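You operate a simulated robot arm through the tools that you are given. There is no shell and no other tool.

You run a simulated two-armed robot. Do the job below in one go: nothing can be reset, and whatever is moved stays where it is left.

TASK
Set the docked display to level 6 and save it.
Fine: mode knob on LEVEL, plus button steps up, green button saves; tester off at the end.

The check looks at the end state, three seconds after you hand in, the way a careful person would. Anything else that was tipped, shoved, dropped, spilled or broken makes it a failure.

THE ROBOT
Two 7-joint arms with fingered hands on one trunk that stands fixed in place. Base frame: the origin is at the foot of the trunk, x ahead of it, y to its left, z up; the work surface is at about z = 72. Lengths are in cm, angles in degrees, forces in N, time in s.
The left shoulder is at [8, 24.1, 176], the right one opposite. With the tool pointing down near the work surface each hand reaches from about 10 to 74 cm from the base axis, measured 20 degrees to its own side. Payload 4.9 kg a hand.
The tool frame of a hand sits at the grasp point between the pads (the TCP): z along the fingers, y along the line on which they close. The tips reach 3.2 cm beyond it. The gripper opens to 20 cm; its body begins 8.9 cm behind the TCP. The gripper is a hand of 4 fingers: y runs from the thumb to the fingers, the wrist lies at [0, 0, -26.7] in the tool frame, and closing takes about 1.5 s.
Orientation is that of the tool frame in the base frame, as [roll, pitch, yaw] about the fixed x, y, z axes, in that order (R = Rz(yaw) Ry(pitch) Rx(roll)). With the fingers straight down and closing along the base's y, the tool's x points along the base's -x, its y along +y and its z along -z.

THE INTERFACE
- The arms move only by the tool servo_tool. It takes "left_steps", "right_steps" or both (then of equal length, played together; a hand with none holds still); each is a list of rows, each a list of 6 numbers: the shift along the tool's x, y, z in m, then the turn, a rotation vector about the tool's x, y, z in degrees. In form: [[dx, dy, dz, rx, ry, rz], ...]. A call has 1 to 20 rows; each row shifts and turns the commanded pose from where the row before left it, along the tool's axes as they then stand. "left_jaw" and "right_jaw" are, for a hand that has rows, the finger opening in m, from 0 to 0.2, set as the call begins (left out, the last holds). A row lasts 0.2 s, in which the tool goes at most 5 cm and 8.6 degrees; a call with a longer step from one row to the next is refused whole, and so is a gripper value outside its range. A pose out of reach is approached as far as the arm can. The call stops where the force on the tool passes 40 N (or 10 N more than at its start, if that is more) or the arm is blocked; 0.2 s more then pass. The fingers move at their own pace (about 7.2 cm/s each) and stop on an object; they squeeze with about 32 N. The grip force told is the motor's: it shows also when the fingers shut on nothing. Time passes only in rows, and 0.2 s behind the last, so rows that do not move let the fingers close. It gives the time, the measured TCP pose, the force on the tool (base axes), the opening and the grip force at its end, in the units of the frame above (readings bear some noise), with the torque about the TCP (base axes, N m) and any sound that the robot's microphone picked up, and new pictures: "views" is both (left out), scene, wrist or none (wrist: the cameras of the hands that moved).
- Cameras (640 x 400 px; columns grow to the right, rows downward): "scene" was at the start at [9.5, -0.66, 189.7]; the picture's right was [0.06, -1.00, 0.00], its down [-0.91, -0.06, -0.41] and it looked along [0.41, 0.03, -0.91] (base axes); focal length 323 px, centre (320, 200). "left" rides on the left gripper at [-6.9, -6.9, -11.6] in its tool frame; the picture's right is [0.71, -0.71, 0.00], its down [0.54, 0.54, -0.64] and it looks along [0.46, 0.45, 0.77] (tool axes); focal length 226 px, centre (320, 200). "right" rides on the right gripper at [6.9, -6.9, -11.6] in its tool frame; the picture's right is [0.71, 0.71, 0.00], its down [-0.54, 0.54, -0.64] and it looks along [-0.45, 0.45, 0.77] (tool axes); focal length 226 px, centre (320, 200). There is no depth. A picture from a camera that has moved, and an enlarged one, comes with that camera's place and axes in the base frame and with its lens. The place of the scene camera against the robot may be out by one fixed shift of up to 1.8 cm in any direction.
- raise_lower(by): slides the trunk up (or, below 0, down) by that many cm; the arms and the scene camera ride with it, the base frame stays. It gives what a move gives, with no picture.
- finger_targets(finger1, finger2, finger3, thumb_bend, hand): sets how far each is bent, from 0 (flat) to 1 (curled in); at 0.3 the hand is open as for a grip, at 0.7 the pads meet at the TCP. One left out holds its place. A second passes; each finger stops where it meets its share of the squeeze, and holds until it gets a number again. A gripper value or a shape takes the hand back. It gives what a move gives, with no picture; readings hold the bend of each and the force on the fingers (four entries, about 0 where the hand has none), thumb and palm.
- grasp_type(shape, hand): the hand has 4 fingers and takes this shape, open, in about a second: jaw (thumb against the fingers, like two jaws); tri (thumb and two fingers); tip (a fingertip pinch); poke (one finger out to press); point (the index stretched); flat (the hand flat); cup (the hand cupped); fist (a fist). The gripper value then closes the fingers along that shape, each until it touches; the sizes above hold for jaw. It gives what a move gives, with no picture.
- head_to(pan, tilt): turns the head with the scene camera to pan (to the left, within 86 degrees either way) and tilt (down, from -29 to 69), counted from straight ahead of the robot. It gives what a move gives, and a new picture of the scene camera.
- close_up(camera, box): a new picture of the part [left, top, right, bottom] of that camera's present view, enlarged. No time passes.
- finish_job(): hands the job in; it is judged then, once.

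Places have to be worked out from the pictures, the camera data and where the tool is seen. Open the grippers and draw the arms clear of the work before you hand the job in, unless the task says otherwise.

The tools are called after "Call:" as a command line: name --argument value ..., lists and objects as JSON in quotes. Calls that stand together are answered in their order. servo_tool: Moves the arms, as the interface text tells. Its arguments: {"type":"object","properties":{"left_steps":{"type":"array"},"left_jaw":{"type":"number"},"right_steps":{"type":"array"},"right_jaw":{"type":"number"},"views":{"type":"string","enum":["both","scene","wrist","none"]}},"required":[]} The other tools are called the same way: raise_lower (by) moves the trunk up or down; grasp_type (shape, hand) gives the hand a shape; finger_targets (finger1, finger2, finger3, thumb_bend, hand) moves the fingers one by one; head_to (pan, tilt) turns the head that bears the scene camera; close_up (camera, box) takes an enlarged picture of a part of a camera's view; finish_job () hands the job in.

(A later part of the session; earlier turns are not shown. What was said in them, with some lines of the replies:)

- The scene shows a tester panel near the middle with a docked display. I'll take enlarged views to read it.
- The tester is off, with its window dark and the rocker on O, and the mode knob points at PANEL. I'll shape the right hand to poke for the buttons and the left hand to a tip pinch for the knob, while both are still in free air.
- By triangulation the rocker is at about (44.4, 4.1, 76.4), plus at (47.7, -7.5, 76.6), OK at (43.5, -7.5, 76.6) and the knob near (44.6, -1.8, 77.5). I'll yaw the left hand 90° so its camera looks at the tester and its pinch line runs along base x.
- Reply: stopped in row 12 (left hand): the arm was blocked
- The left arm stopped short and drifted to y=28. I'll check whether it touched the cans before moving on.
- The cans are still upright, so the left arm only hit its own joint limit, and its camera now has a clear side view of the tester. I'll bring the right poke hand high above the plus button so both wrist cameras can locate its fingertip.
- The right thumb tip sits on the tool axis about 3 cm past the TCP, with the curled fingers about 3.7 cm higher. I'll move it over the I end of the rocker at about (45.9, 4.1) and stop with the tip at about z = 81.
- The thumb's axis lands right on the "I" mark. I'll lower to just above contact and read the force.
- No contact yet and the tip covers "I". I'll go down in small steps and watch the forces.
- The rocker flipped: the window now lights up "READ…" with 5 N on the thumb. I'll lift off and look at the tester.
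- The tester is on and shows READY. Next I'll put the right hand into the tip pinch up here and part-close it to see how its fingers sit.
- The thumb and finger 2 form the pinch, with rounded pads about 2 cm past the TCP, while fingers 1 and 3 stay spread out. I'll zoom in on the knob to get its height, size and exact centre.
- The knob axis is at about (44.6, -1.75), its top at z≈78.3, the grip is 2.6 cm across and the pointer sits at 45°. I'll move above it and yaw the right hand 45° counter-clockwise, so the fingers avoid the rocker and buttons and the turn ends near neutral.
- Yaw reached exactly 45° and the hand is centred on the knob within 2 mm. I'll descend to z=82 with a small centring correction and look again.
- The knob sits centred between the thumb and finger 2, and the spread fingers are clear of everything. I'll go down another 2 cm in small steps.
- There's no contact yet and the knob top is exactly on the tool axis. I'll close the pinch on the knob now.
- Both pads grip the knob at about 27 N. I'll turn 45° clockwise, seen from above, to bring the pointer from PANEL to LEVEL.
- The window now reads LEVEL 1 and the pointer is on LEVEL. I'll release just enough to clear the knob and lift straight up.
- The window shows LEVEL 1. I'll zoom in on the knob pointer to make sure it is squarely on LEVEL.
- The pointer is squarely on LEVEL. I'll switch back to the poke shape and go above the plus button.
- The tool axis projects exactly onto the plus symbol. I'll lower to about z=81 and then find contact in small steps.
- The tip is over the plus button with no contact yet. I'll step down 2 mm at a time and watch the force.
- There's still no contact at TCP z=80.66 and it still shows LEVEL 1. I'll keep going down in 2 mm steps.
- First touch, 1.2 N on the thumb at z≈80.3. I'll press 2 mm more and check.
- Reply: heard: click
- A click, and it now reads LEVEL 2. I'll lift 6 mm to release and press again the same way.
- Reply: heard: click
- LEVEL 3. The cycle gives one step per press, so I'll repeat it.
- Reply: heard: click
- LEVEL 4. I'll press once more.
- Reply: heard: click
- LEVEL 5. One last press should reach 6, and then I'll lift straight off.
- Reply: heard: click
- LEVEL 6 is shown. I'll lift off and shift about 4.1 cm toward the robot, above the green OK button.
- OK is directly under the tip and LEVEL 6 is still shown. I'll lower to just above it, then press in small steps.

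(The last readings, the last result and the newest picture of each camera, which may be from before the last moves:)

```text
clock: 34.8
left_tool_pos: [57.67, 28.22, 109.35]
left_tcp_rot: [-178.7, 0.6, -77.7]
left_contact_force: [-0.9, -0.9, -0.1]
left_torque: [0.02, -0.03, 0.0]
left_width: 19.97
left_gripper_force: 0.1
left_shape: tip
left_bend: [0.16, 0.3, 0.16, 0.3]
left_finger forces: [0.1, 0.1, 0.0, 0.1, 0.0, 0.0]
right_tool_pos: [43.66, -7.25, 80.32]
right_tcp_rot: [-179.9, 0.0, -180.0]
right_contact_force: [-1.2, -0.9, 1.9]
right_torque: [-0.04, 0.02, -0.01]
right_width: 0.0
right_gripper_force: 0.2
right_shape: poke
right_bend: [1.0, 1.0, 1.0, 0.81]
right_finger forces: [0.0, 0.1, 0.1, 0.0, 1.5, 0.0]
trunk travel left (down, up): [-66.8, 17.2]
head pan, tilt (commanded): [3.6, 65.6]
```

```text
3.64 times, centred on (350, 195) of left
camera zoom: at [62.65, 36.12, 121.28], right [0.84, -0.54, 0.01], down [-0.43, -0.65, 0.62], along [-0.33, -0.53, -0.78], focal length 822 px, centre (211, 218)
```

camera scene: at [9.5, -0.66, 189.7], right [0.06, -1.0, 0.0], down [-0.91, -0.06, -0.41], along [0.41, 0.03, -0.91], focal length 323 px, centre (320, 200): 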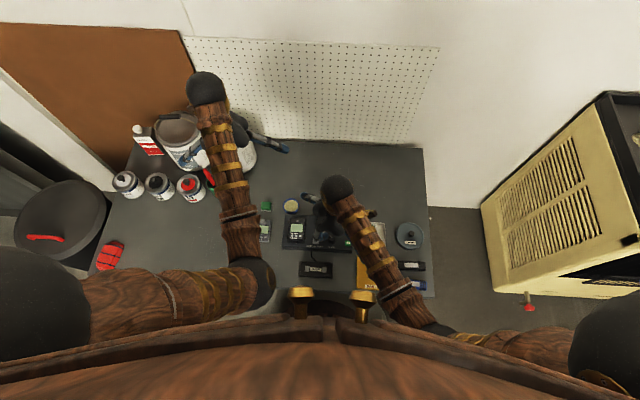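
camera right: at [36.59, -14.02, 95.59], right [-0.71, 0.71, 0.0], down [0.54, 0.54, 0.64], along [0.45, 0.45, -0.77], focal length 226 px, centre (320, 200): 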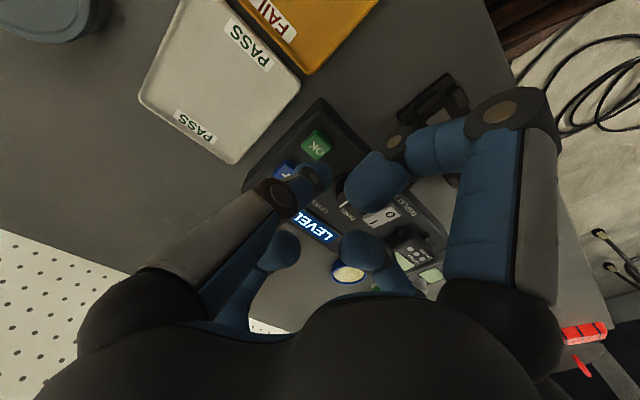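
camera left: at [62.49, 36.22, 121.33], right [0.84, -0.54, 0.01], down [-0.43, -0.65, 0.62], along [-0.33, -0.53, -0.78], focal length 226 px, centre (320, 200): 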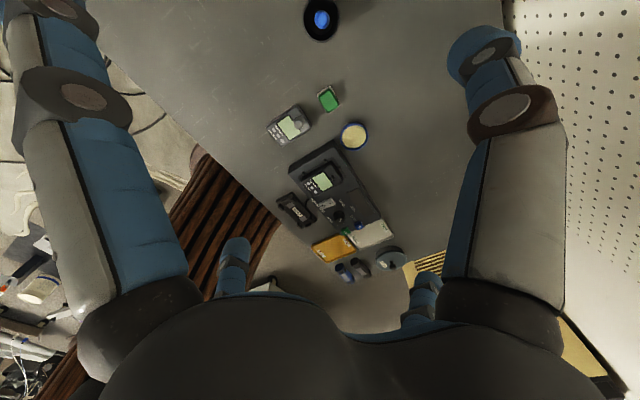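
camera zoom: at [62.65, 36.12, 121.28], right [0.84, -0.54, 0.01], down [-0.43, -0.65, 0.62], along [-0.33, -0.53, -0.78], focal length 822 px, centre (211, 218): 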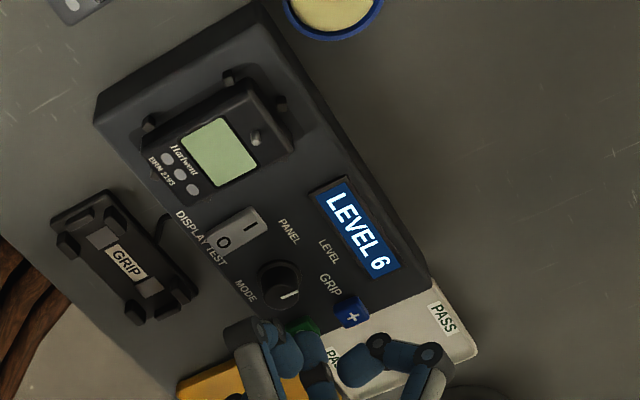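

The thumb touches OK at 1.5 N without a click yet. I'll press 2 mm more.

Call:
servo_tool --right_steps '[[0, 0, 0.002, 0, 0, 0]]' --views "none"

Call:
close_up --camera "left" --box '[290, 140, 410, 250]'

```text
clock: 35.2
left_tool_pos: [57.55, 28.26, 109.41]
left_tcp_rot: [-178.7, 0.6, -77.7]
left_contact_force: [-0.2, 0.0, 0.2]
left_torque: [0.03, 0.03, -0.04]
left_width: 19.99
left_gripper_force: 0.0
left_shape: tip
left_bend: [0.16, 0.3, 0.16, 0.3]
left_finger forces: [0.0, 0.1, 0.0, 0.0, 0.0, 0.0]
right_tool_pos: [43.74, -7.21, 80.07]
right_tcp_rot: [-180.0, 0.0, 180.0]
right_contact_force: [-0.3, -0.3, 2.3]
right_torque: [0.02, -0.01, -0.01]
right_width: 0.0
right_gripper_force: 0.1
right_shape: poke
right_bend: [1.0, 1.0, 1.0, 0.81]
right_finger forces: [0.0, 0.1, 0.0, 0.0, 2.4, 0.1]
trunk travel left (down, up): [-66.8, 17.2]
head pan, tilt (commanded): [3.6, 65.6]
heard: click
```

```text
3.64 times, centred on (350, 195) of left
camera zoom: at [62.63, 36.12, 121.29], right [0.84, -0.54, 0.01], down [-0.43, -0.65, 0.62], along [-0.33, -0.53, -0.78], focal length 822 px, centre (211, 218)
```

zoom: 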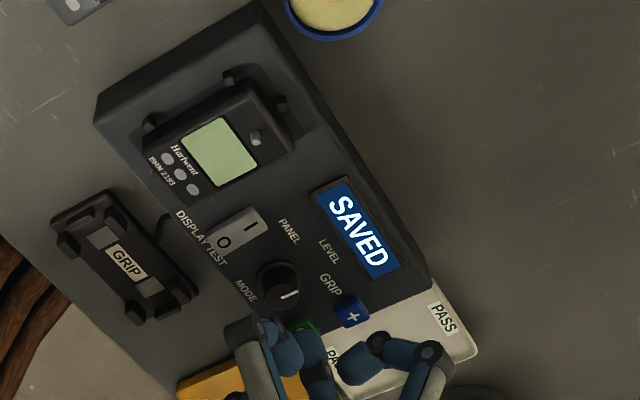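

"SAVED" is displayed. I'll lift off, wait briefly, and move over the O end of the rocker.

Call:
servo_tool --right_steps '[[0, 0, -0.03, 0, 0, 0], [0, 0, -0.03, 0, 0, 0], [0.0023, 0.039, 0, 0, 0, 0], [0.0023, 0.039, 0, 0, 0, 0], [0.0023, 0.0388, 0, 0, 0, 0], [0, 0, 0.02, 0, 0, 0], [0, 0, 0, 0, 0, 0], [0, 0, 0, 0, 0, 0]]' --views "wrist"

Call:
close_up --camera "right" --box '[200, 60, 440, 210]'

Call:
close_up --camera "left" --box '[290, 140, 410, 250]'

```text
clock: 37.0
left_tool_pos: [57.59, 28.31, 109.43]
left_tcp_rot: [-178.6, 0.6, -77.8]
left_contact_force: [-0.9, 0.3, -0.1]
left_torque: [-0.01, -0.04, 0.01]
left_width: 20.0
left_gripper_force: 0.0
left_shape: tip
left_bend: [0.16, 0.3, 0.16, 0.3]
left_finger forces: [0.1, 0.0, 0.1, 0.0, 0.0, 0.0]
right_tool_pos: [42.67, 4.69, 84.21]
right_tcp_rot: [180.0, 0.0, -180.0]
right_contact_force: [-0.4, 0.9, 0.3]
right_torque: [0.0, 0.02, 0.01]
right_width: 0.01
right_gripper_force: 0.1
right_shape: poke
right_bend: [1.0, 1.0, 1.0, 0.81]
right_finger forces: [0.0, 0.1, 0.0, 0.0, 0.0, 0.0]
trunk travel left (down, up): [-66.8, 17.2]
head pan, tilt (commanded): [3.6, 65.6]
camera right: at [35.82, -2.24, 95.77], right [-0.71, 0.71, 0.0], down [0.54, 0.54, 0.64], along [0.45, 0.45, -0.77], focal length 226 px, centre (320, 200)
```

right: 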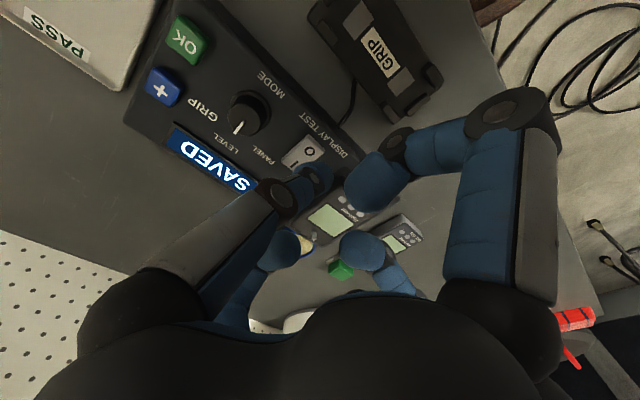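

```text
2.67 times, centred on (320, 135) of right
camera zoom: at [35.82, -2.24, 95.77], right [-0.71, 0.71, 0.0], down [0.54, 0.54, 0.64], along [0.45, 0.45, -0.77], focal length 603 px, centre (320, 373)
```

zoom: 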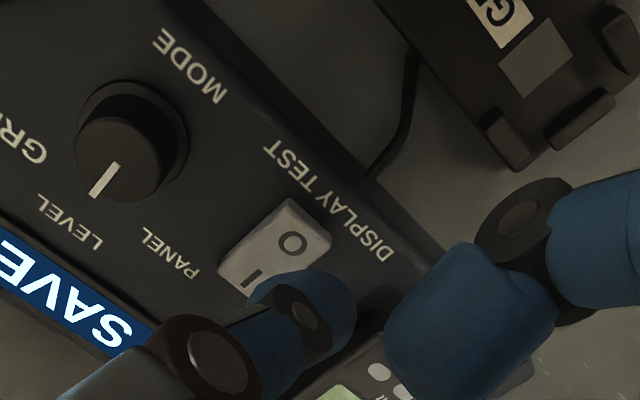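

```text
3.64 times, centred on (350, 195) of left
camera zoom: at [62.63, 36.15, 121.27], right [0.84, -0.54, 0.01], down [-0.43, -0.65, 0.62], along [-0.33, -0.53, -0.78], focal length 822 px, centre (211, 218)
```

zoom: 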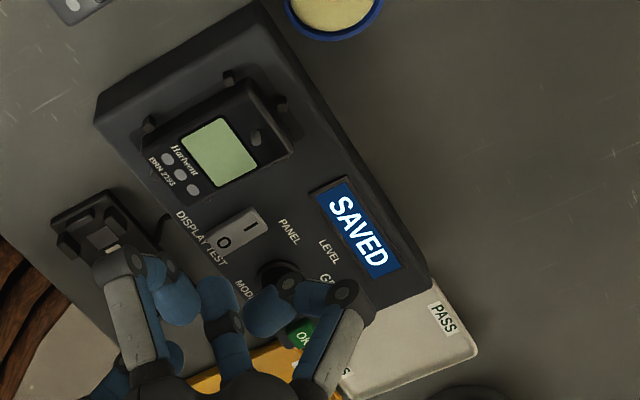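

The tip needs about 4 mm more centring on the O mark. I'll correct and come down close.

Call:
servo_tool --right_steps '[[-0.0043, -0.0039, 0.01, 0, 0, 0], [0, 0, 0.01, 0, 0, 0], [0, 0, 0.007, 0, 0, 0], [0, 0, 0, 0, 0, 0]]' --views "none"

Call:
close_up --camera "right" --box '[200, 60, 440, 210]'

Call:
close_up --camera "left" --box '[290, 140, 410, 250]'

```text
clock: 38.0
left_tool_pos: [57.73, 28.21, 109.4]
left_tcp_rot: [-178.6, 0.6, -77.8]
left_contact_force: [0.4, 0.3, 0.4]
left_torque: [-0.02, -0.01, 0.0]
left_width: 20.0
left_gripper_force: 0.1
left_shape: tip
left_bend: [0.16, 0.3, 0.16, 0.3]
left_finger forces: [0.0, 0.1, 0.1, 0.1, 0.0, 0.0]
right_tool_pos: [43.35, 4.2, 81.35]
right_tcp_rot: [180.0, 0.0, -180.0]
right_contact_force: [0.0, 0.2, -0.1]
right_torque: [-0.01, -0.03, -0.04]
right_width: 0.0
right_gripper_force: 0.1
right_shape: poke
right_bend: [1.0, 1.0, 1.0, 0.81]
right_finger forces: [0.1, 0.0, 0.0, 0.0, 0.1, 0.1]
trunk travel left (down, up): [-66.8, 17.2]
head pan, tilt (commanded): [3.6, 65.6]
```

```text
2.67 times, centred on (320, 135) of right
camera zoom: at [36.43, -2.64, 92.93], right [-0.71, 0.71, 0.0], down [0.54, 0.54, 0.64], along [0.45, 0.45, -0.77], focal length 603 px, centre (320, 373)
```

zoom: 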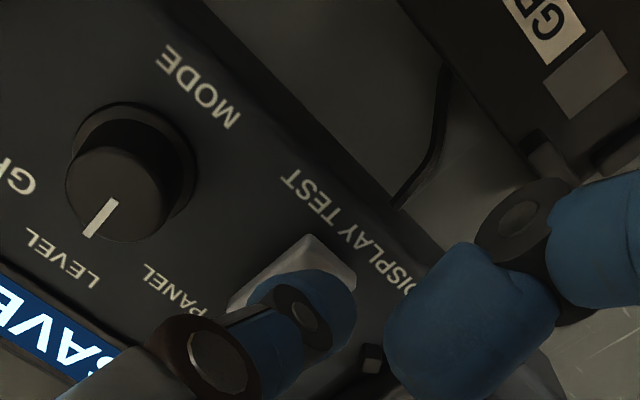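

```text
3.64 times, centred on (350, 195) of left
camera zoom: at [62.66, 36.11, 121.27], right [0.84, -0.54, 0.01], down [-0.43, -0.65, 0.62], along [-0.33, -0.53, -0.78], focal length 822 px, centre (211, 218)
```

zoom: 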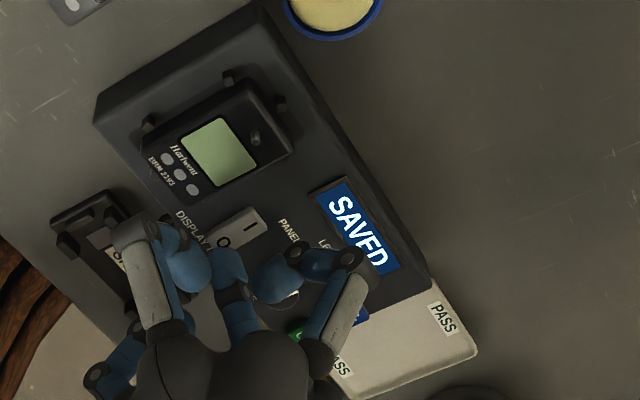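

The tip covers the O end with no contact yet. I'll press down in small steps.

Call:
servo_tool --right_steps '[[0.002, 0, 0.003, 0, 0, 0], [0, 0, 0.002, 0, 0, 0], [0, 0, 0.002, 0, 0, 0], [0, 0, 0.002, 0, 0, 0]]' --views "none"

Call:
close_up --camera "left" --box '[290, 140, 410, 250]'

```text
clock: 39.0
left_tool_pos: [57.6, 28.22, 109.32]
left_tcp_rot: [-178.6, 0.6, -77.8]
left_contact_force: [0.5, 0.0, 0.4]
left_torque: [-0.05, 0.02, 0.0]
left_width: 20.01
left_gripper_force: 0.1
left_shape: tip
left_bend: [0.16, 0.3, 0.16, 0.3]
left_finger forces: [0.0, 0.0, 0.0, 0.1, 0.1, 0.0]
right_tool_pos: [43.23, 4.13, 80.5]
right_tcp_rot: [-180.0, 0.0, -180.0]
right_contact_force: [-0.6, -0.3, 1.0]
right_torque: [0.05, -0.02, 0.01]
right_width: 0.01
right_gripper_force: 0.1
right_shape: poke
right_bend: [1.0, 1.0, 1.0, 0.81]
right_finger forces: [0.0, 0.0, 0.1, 0.1, 0.6, 0.0]
trunk travel left (down, up): [-66.8, 17.2]
head pan, tilt (commanded): [3.6, 65.6]
```

```text
3.64 times, centred on (350, 195) of left
camera zoom: at [62.64, 36.12, 121.28], right [0.84, -0.54, 0.01], down [-0.43, -0.65, 0.62], along [-0.33, -0.53, -0.78], focal length 822 px, centre (211, 218)
```

zoom: 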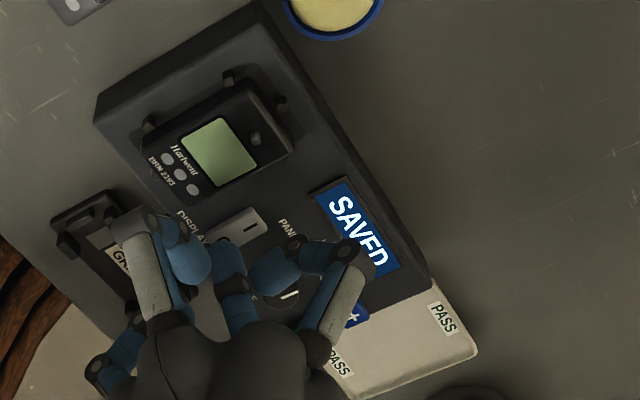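

First light touch at z≈80.5, and the window is still lit. I'll press a few millimetres more.

Call:
servo_tool --right_steps '[[0, 0, 0.002, 0, 0, 0], [0, 0, 0.002, 0, 0, 0]]' --views "none"

Call:
close_up --camera "left" --box '[290, 140, 410, 250]'

```text
clock: 39.6
left_tool_pos: [57.49, 28.15, 109.59]
left_tcp_rot: [-178.5, 0.6, -77.7]
left_contact_force: [-0.2, -0.4, 1.2]
left_torque: [0.01, -0.02, -0.02]
left_width: 20.0
left_gripper_force: 0.0
left_shape: tip
left_bend: [0.16, 0.3, 0.16, 0.3]
left_finger forces: [0.0, 0.0, 0.1, 0.1, 0.0, 0.0]
right_tool_pos: [43.18, 4.12, 80.25]
right_tcp_rot: [-179.9, 0.1, 180.0]
right_contact_force: [-1.9, -1.9, 13.3]
right_torque: [-0.08, -0.04, -0.01]
right_width: 0.01
right_gripper_force: 0.1
right_shape: poke
right_bend: [1.0, 1.0, 1.0, 0.81]
right_finger forces: [0.0, 0.1, 0.0, 0.0, 13.7, 0.0]
trunk travel left (down, up): [-66.8, 17.2]
head pan, tilt (commanded): [3.6, 65.6]
```

```text
3.64 times, centred on (350, 195) of left
camera zoom: at [62.5, 36.05, 121.4], right [0.84, -0.54, 0.01], down [-0.43, -0.65, 0.62], along [-0.33, -0.53, -0.78], focal length 822 px, centre (211, 218)
```

zoom: 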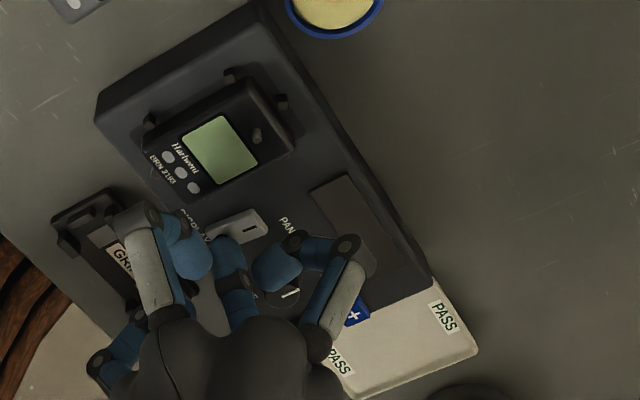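

The window has gone dark, so the tester is off. I'll lift straight up and take the right hand back to its side.

Call:
servo_tool --right_steps '[[0, 0, -0.01, 0, 0, 0], [0, 0, -0.03, 0, 0, 0], [0, 0, -0.045, 0, 0, 0], [0, 0, -0.045, 0, 0, 0], [0, 0, -0.045, 0, 0, 0], [0, 0, -0.045, 0, 0, 0], [-0.015, -0.04, 0, 0, 0, 0], [-0.015, -0.04, 0, 0, 0, 0], [-0.015, -0.04, 0, 0, 0, 0], [-0.015, -0.04, 0, 0, 0, 0], [-0.015, -0.04, 0, 0, 0, 0], [-0.015, -0.04, 0, 0, 0, 0], [-0.015, -0.04, 0, 0, 0, 0], [0, 0, 0, 0, 0, 0]]' --views "both"

Call:
close_up --camera "left" --box '[270, 120, 430, 270]'

Call:
close_up --camera "scene" --box '[240, 190, 440, 315]'

Call:
close_up --camera "scene" --box '[275, 205, 365, 261]'

```text
clock: 42.6
left_tool_pos: [57.57, 28.36, 109.36]
left_tcp_rot: [-178.6, 0.6, -77.8]
left_contact_force: [0.4, 0.6, -0.7]
left_torque: [0.0, 0.01, -0.05]
left_width: 19.99
left_gripper_force: 0.0
left_shape: tip
left_bend: [0.16, 0.3, 0.16, 0.3]
left_finger forces: [0.0, 0.1, 0.0, 0.0, 0.0, 0.1]
right_tool_pos: [53.97, -23.86, 102.07]
right_tcp_rot: [-179.8, 0.0, 180.0]
right_contact_force: [-0.6, 0.3, -1.0]
right_torque: [0.0, 0.02, 0.01]
right_width: 0.0
right_gripper_force: 0.1
right_shape: poke
right_bend: [1.0, 1.0, 1.0, 0.81]
right_finger forces: [0.0, 0.0, 0.0, 0.0, 0.0, 0.0]
trunk travel left (down, up): [-66.8, 17.2]
head pan, tilt (commanded): [3.6, 65.6]
camera scene: at [9.48, -0.64, 189.7], right [0.06, -1.0, 0.0], down [-0.91, -0.06, -0.41], along [0.41, 0.03, -0.91], focal length 323 px, centre (320, 200)
camera right: at [46.95, -30.83, 113.61], right [-0.71, 0.71, 0.0], down [0.54, 0.54, 0.64], along [0.45, 0.45, -0.77], focal length 226 px, centre (320, 200)
```

scene: 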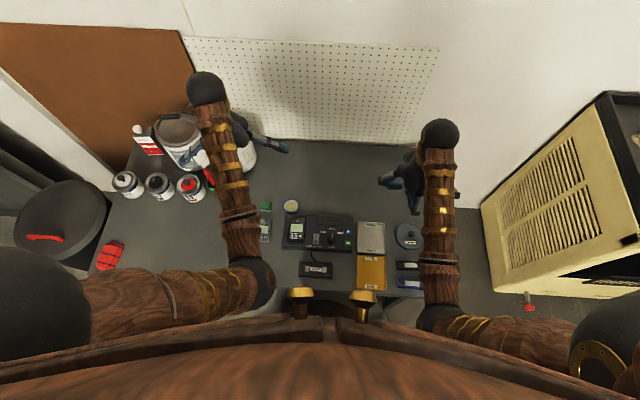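
right: 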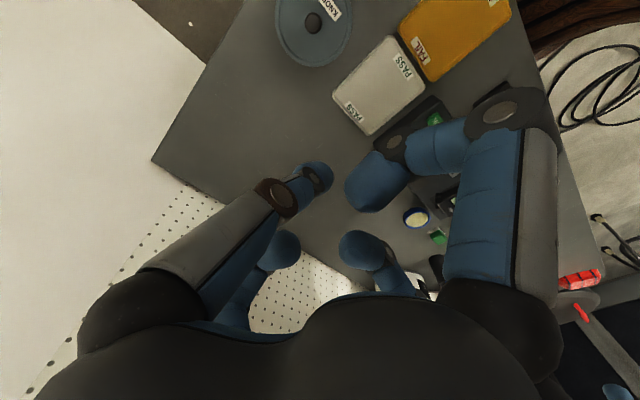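

```text
2.67 times, centred on (350, 195) of left
camera zoom: at [62.65, 36.12, 121.27], right [0.84, -0.54, 0.01], down [-0.43, -0.65, 0.62], along [-0.33, -0.53, -0.78], focal length 603 px, centre (240, 213)
```

zoom: 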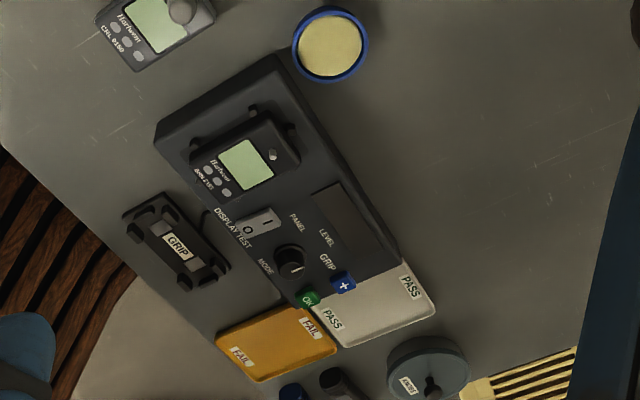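

```text
3.20 times, centred on (340, 252) of scene
camera zoom: at [9.48, -0.64, 189.7], right [0.06, -1.0, 0.0], down [-0.91, -0.06, -0.41], along [0.41, 0.03, -0.91], focal length 1034 px, centre (256, 32)
```

zoom: 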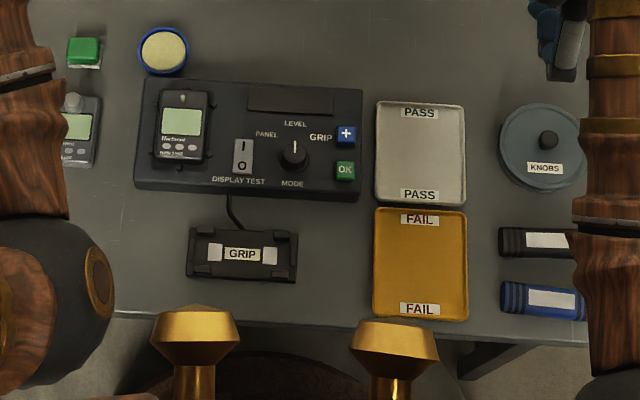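

```text
7.11 times, centred on (320, 233) of scene
camera zoom: at [9.48, -0.64, 189.7], right [0.06, -1.0, 0.0], down [-0.91, -0.06, -0.41], along [0.41, 0.03, -0.91], focal length 2299 px, centre (320, -35)
```

zoom: 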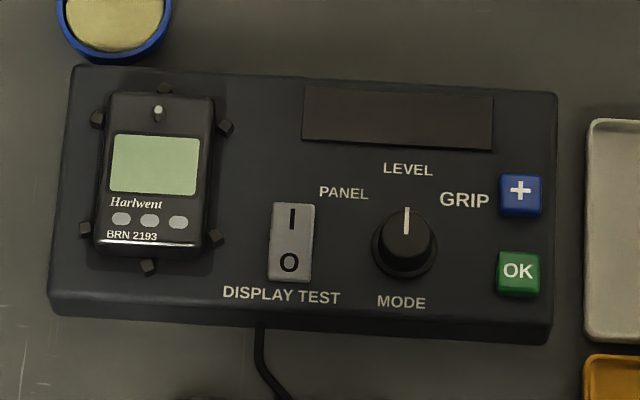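

The tester is off, the knob is on LEVEL, and nothing on the bench has moved. I'll open the right hand, then lift the left hand and bring it back to its starting spot to confirm the cans under it are undisturbed.

Call:
grasp_type --shape "jaw" --hand "right"

Call:
servo_tool --left_steps '[[0, 0, -0.03, 0, 0, 0], [0.0353, 0.0128, 0, 0, 0, 0], [0.0353, 0.0128, 0, 0, 0, 0], [0.0353, 0.0128, 0, 0, 0, 0], [0, 0, 0, 0, 0, 0]]' --views "both"

Call:
close_up --camera "scene" --box '[90, 60, 310, 220]'

```text
clock: 43.5
left_tool_pos: [57.68, 28.27, 109.33]
left_tcp_rot: [-178.6, 0.6, -77.8]
left_contact_force: [-0.6, 0.6, -0.9]
left_torque: [-0.01, -0.03, 0.01]
left_width: 19.98
left_gripper_force: 0.1
left_shape: tip
left_bend: [0.16, 0.3, 0.16, 0.3]
left_finger forces: [0.0, 0.1, 0.0, 0.0, 0.1, 0.0]
right_tool_pos: [53.83, -23.87, 102.06]
right_tcp_rot: [179.9, 0.0, 179.9]
right_contact_force: [-0.5, -0.2, 0.5]
right_torque: [0.01, 0.05, 0.0]
right_width: 19.99
right_gripper_force: 0.0
right_shape: jaw
right_bend: [0.3, 0.3, 0.3, 0.3]
right_finger forces: [0.0, 0.0, 0.0, 0.0, 0.0, 0.0]
trunk travel left (down, up): [-66.8, 17.2]
head pan, tilt (commanded): [3.6, 65.6]
```

```text
clock: 44.7
left_tool_pos: [55.98, 16.96, 112.1]
left_tcp_rot: [-178.6, 0.6, -77.9]
left_contact_force: [-0.2, 0.1, -0.9]
left_torque: [0.01, -0.01, 0.0]
left_width: 19.98
left_gripper_force: 0.0
left_shape: tip
left_bend: [0.16, 0.3, 0.16, 0.3]
left_finger forces: [0.0, 0.0, 0.1, 0.1, 0.0, 0.1]
right_tool_pos: [53.84, -23.92, 101.97]
right_tcp_rot: [180.0, 0.0, 180.0]
right_contact_force: [0.3, -0.5, 0.5]
right_torque: [-0.01, 0.01, -0.05]
right_width: 19.98
right_gripper_force: 0.1
right_shape: jaw
right_bend: [0.3, 0.3, 0.3, 0.3]
right_finger forces: [0.1, 0.0, 0.0, 0.0, 0.0, 0.1]
trunk travel left (down, up): [-66.8, 17.2]
head pan, tilt (commanded): [3.6, 65.6]
camera scene: at [9.52, -0.69, 189.69], right [0.06, -1.0, 0.0], down [-0.91, -0.06, -0.41], along [0.41, 0.03, -0.91], focal length 323 px, centre (320, 200)
camera left: at [61.06, 24.81, 124.01], right [0.84, -0.54, 0.01], down [-0.43, -0.65, 0.62], along [-0.33, -0.53, -0.78], focal length 226 px, centre (320, 200)
```

scene: 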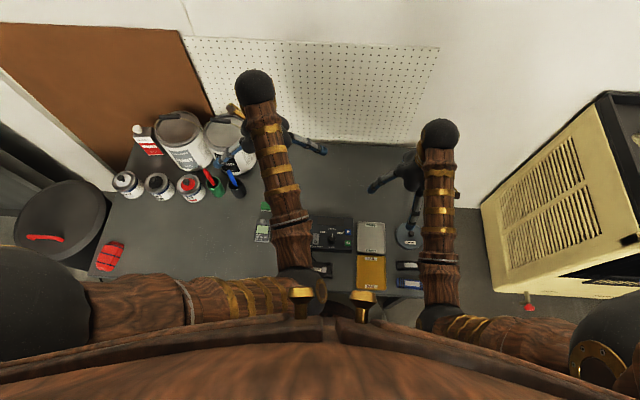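
left: 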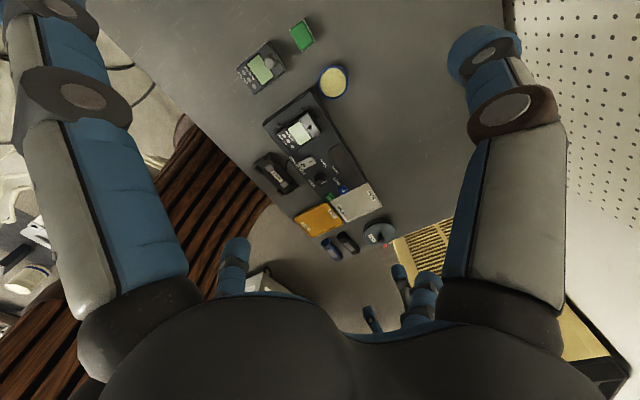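

```text
2.50 times, centred on (200, 140) of scene
camera zoom: at [9.52, -0.69, 189.69], right [0.06, -1.0, 0.0], down [-0.91, -0.06, -0.41], along [0.41, 0.03, -0.91], focal length 808 px, centre (620, 350)
```

zoom: 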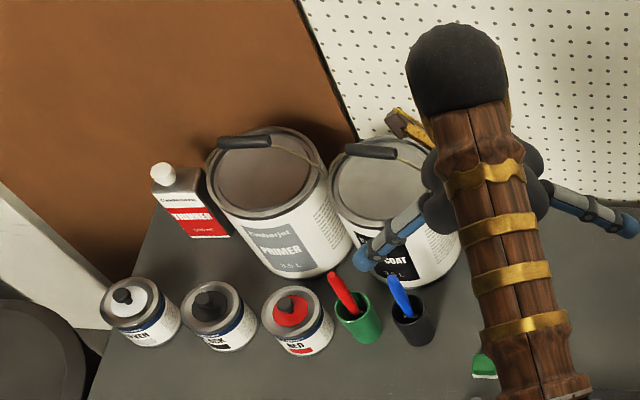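

All the cans and pen cups stand where they were. I'll turn the left hand back to its starting orientation.

Call:
servo_tool --left_steps '[[0, 0, 0, 0, 0, 8], [0, 0, 0, 0, 0, 8], [0, 0, 0, 0, 0, 8], [0, 0, 0, 0, 0, 8], [0, 0, 0, 0, 0, 8], [0, 0, 0, 0, 0, 8], [0, 0, 0, 0, 0, 8], [0, 0, 0, 0, 0, 8], [0, 0, 0, 0, 0, 8], [0, 0, 0, 0, 0, 8], [0, 0, 0, 0, 0, 8], [0, 0, 0, 0, 0, 8], [0, 0, 0, 0, 0, 6], [0, 0, 0, 0, 0, 0]]' --views "both"

Call:
grasp_type --shape "jaw" --hand "left"

Call:
close_up --camera "scene" --box '[90, 100, 440, 315]'

Call:
close_up --camera "scene" --box '[275, 205, 365, 261]'

```text
clock: 47.7
left_tool_pos: [56.18, 16.98, 112.18]
left_tcp_rot: [179.1, 1.2, -179.9]
left_contact_force: [-0.3, 0.7, -0.1]
left_torque: [-0.01, -0.03, 0.01]
left_width: 19.98
left_gripper_force: 0.1
left_shape: tip
left_bend: [0.16, 0.3, 0.16, 0.3]
left_finger forces: [0.0, 0.1, 0.0, 0.1, 0.1, 0.1]
right_tool_pos: [53.88, -23.91, 102.08]
right_tcp_rot: [180.0, 0.0, 179.9]
right_contact_force: [0.1, -0.2, 0.0]
right_torque: [-0.03, -0.02, 0.0]
right_width: 19.99
right_gripper_force: 0.0
right_shape: jaw
right_bend: [0.3, 0.3, 0.3, 0.3]
right_finger forces: [0.0, 0.0, 0.0, 0.1, 0.1, 0.0]
trunk travel left (down, up): [-66.8, 17.2]
head pan, tilt (commanded): [3.6, 65.6]
camera scene: at [9.5, -0.68, 189.7], right [0.06, -1.0, 0.0], down [-0.91, -0.06, -0.41], along [0.41, 0.03, -0.91], focal length 323 px, centre (320, 200)
camera left: at [62.78, 9.84, 123.84], right [-0.7, -0.71, -0.03], down [-0.56, 0.53, 0.64], along [-0.44, 0.47, -0.77], focal length 226 px, centre (320, 200)
```

scene: 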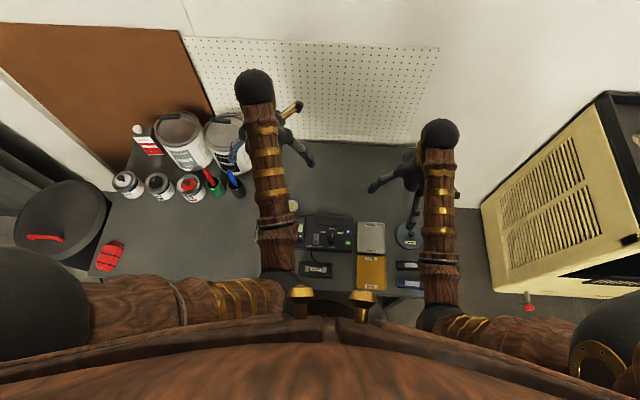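
left: 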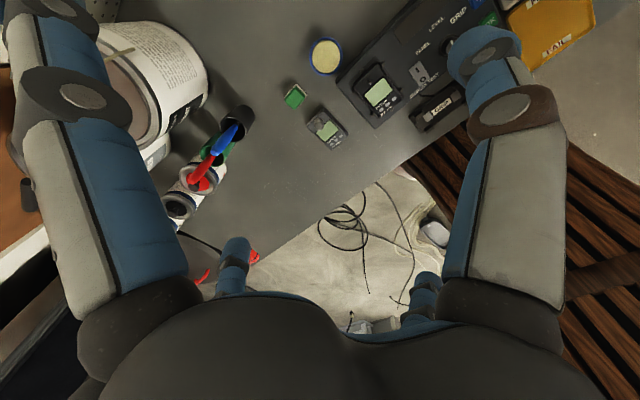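

```text
clock: 48.6
left_tool_pos: [56.08, 16.96, 112.15]
left_tcp_rot: [179.1, 1.2, -179.8]
left_contact_force: [0.2, 0.6, -0.2]
left_torque: [0.0, 0.01, 0.05]
left_width: 20.0
left_gripper_force: 0.1
left_shape: jaw
left_bend: [0.3, 0.3, 0.3, 0.3]
left_finger forces: [0.0, 0.0, 0.1, 0.0, 0.0, 0.0]
right_tool_pos: [53.85, -23.82, 102.09]
right_tcp_rot: [-180.0, 0.1, -180.0]
right_contact_force: [-0.2, 0.6, -0.7]
right_torque: [-0.02, 0.01, -0.02]
right_width: 19.99
right_gripper_force: 0.0
right_shape: jaw
right_bend: [0.3, 0.3, 0.3, 0.3]
right_finger forces: [0.1, 0.1, 0.0, 0.0, 0.1, 0.0]
trunk travel left (down, up): [-66.8, 17.2]
head pan, tilt (commanded): [3.6, 65.6]
```

```text
1.83 times, centred on (265, 208) of scene
camera zoom: at [9.5, -0.66, 189.7], right [0.06, -1.0, 0.0], down [-0.91, -0.06, -0.41], along [0.41, 0.03, -0.91], focal length 591 px, centre (421, 186)
```

zoom: 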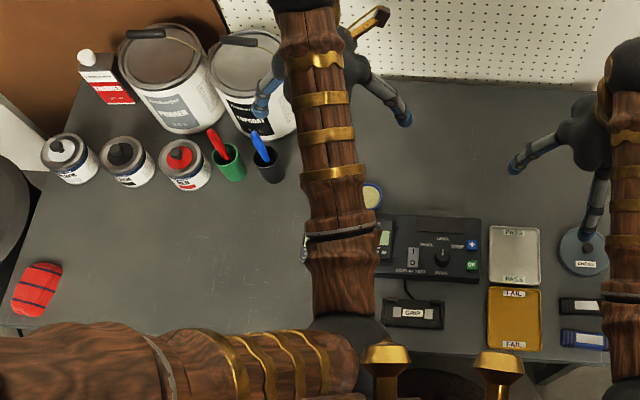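

```text
7.11 times, centred on (320, 233) of scene
camera zoom: at [9.5, -0.66, 189.7], right [0.06, -1.0, 0.0], down [-0.91, -0.06, -0.41], along [0.41, 0.03, -0.91], focal length 2299 px, centre (320, -35)
```

zoom: 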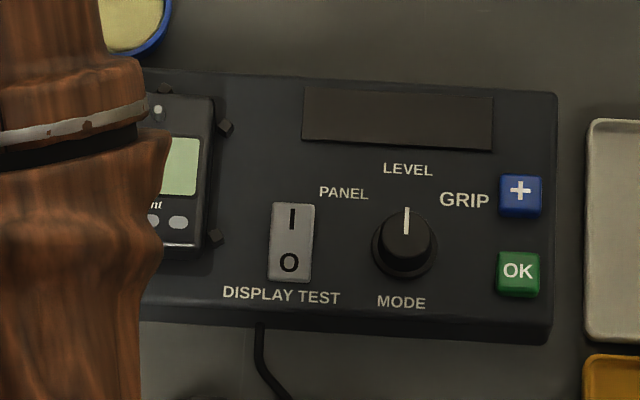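

Level 6 was set and the tester showed SAVED. The tester is now off, with the knob on LEVEL, nothing else on the bench disturbed, and both hands open and well above the work. I'm handing in the job.

Call:
finish_job

```text
The job is handed in.
```

The docked display is set to level 6 and saved: the window read LEVEL 6, then SAVED after I pressed the green button.

The tester is switched off again, and the mode knob is on LEVEL. In the final pictures nothing else on the bench was tipped or moved. Both hands are open and held well above the work.

While I was turning the left hand early on to get a camera view, the left arm stalled and drifted over the paint cans. It touched nothing; the cans and pen cups were still upright in place when I checked later.
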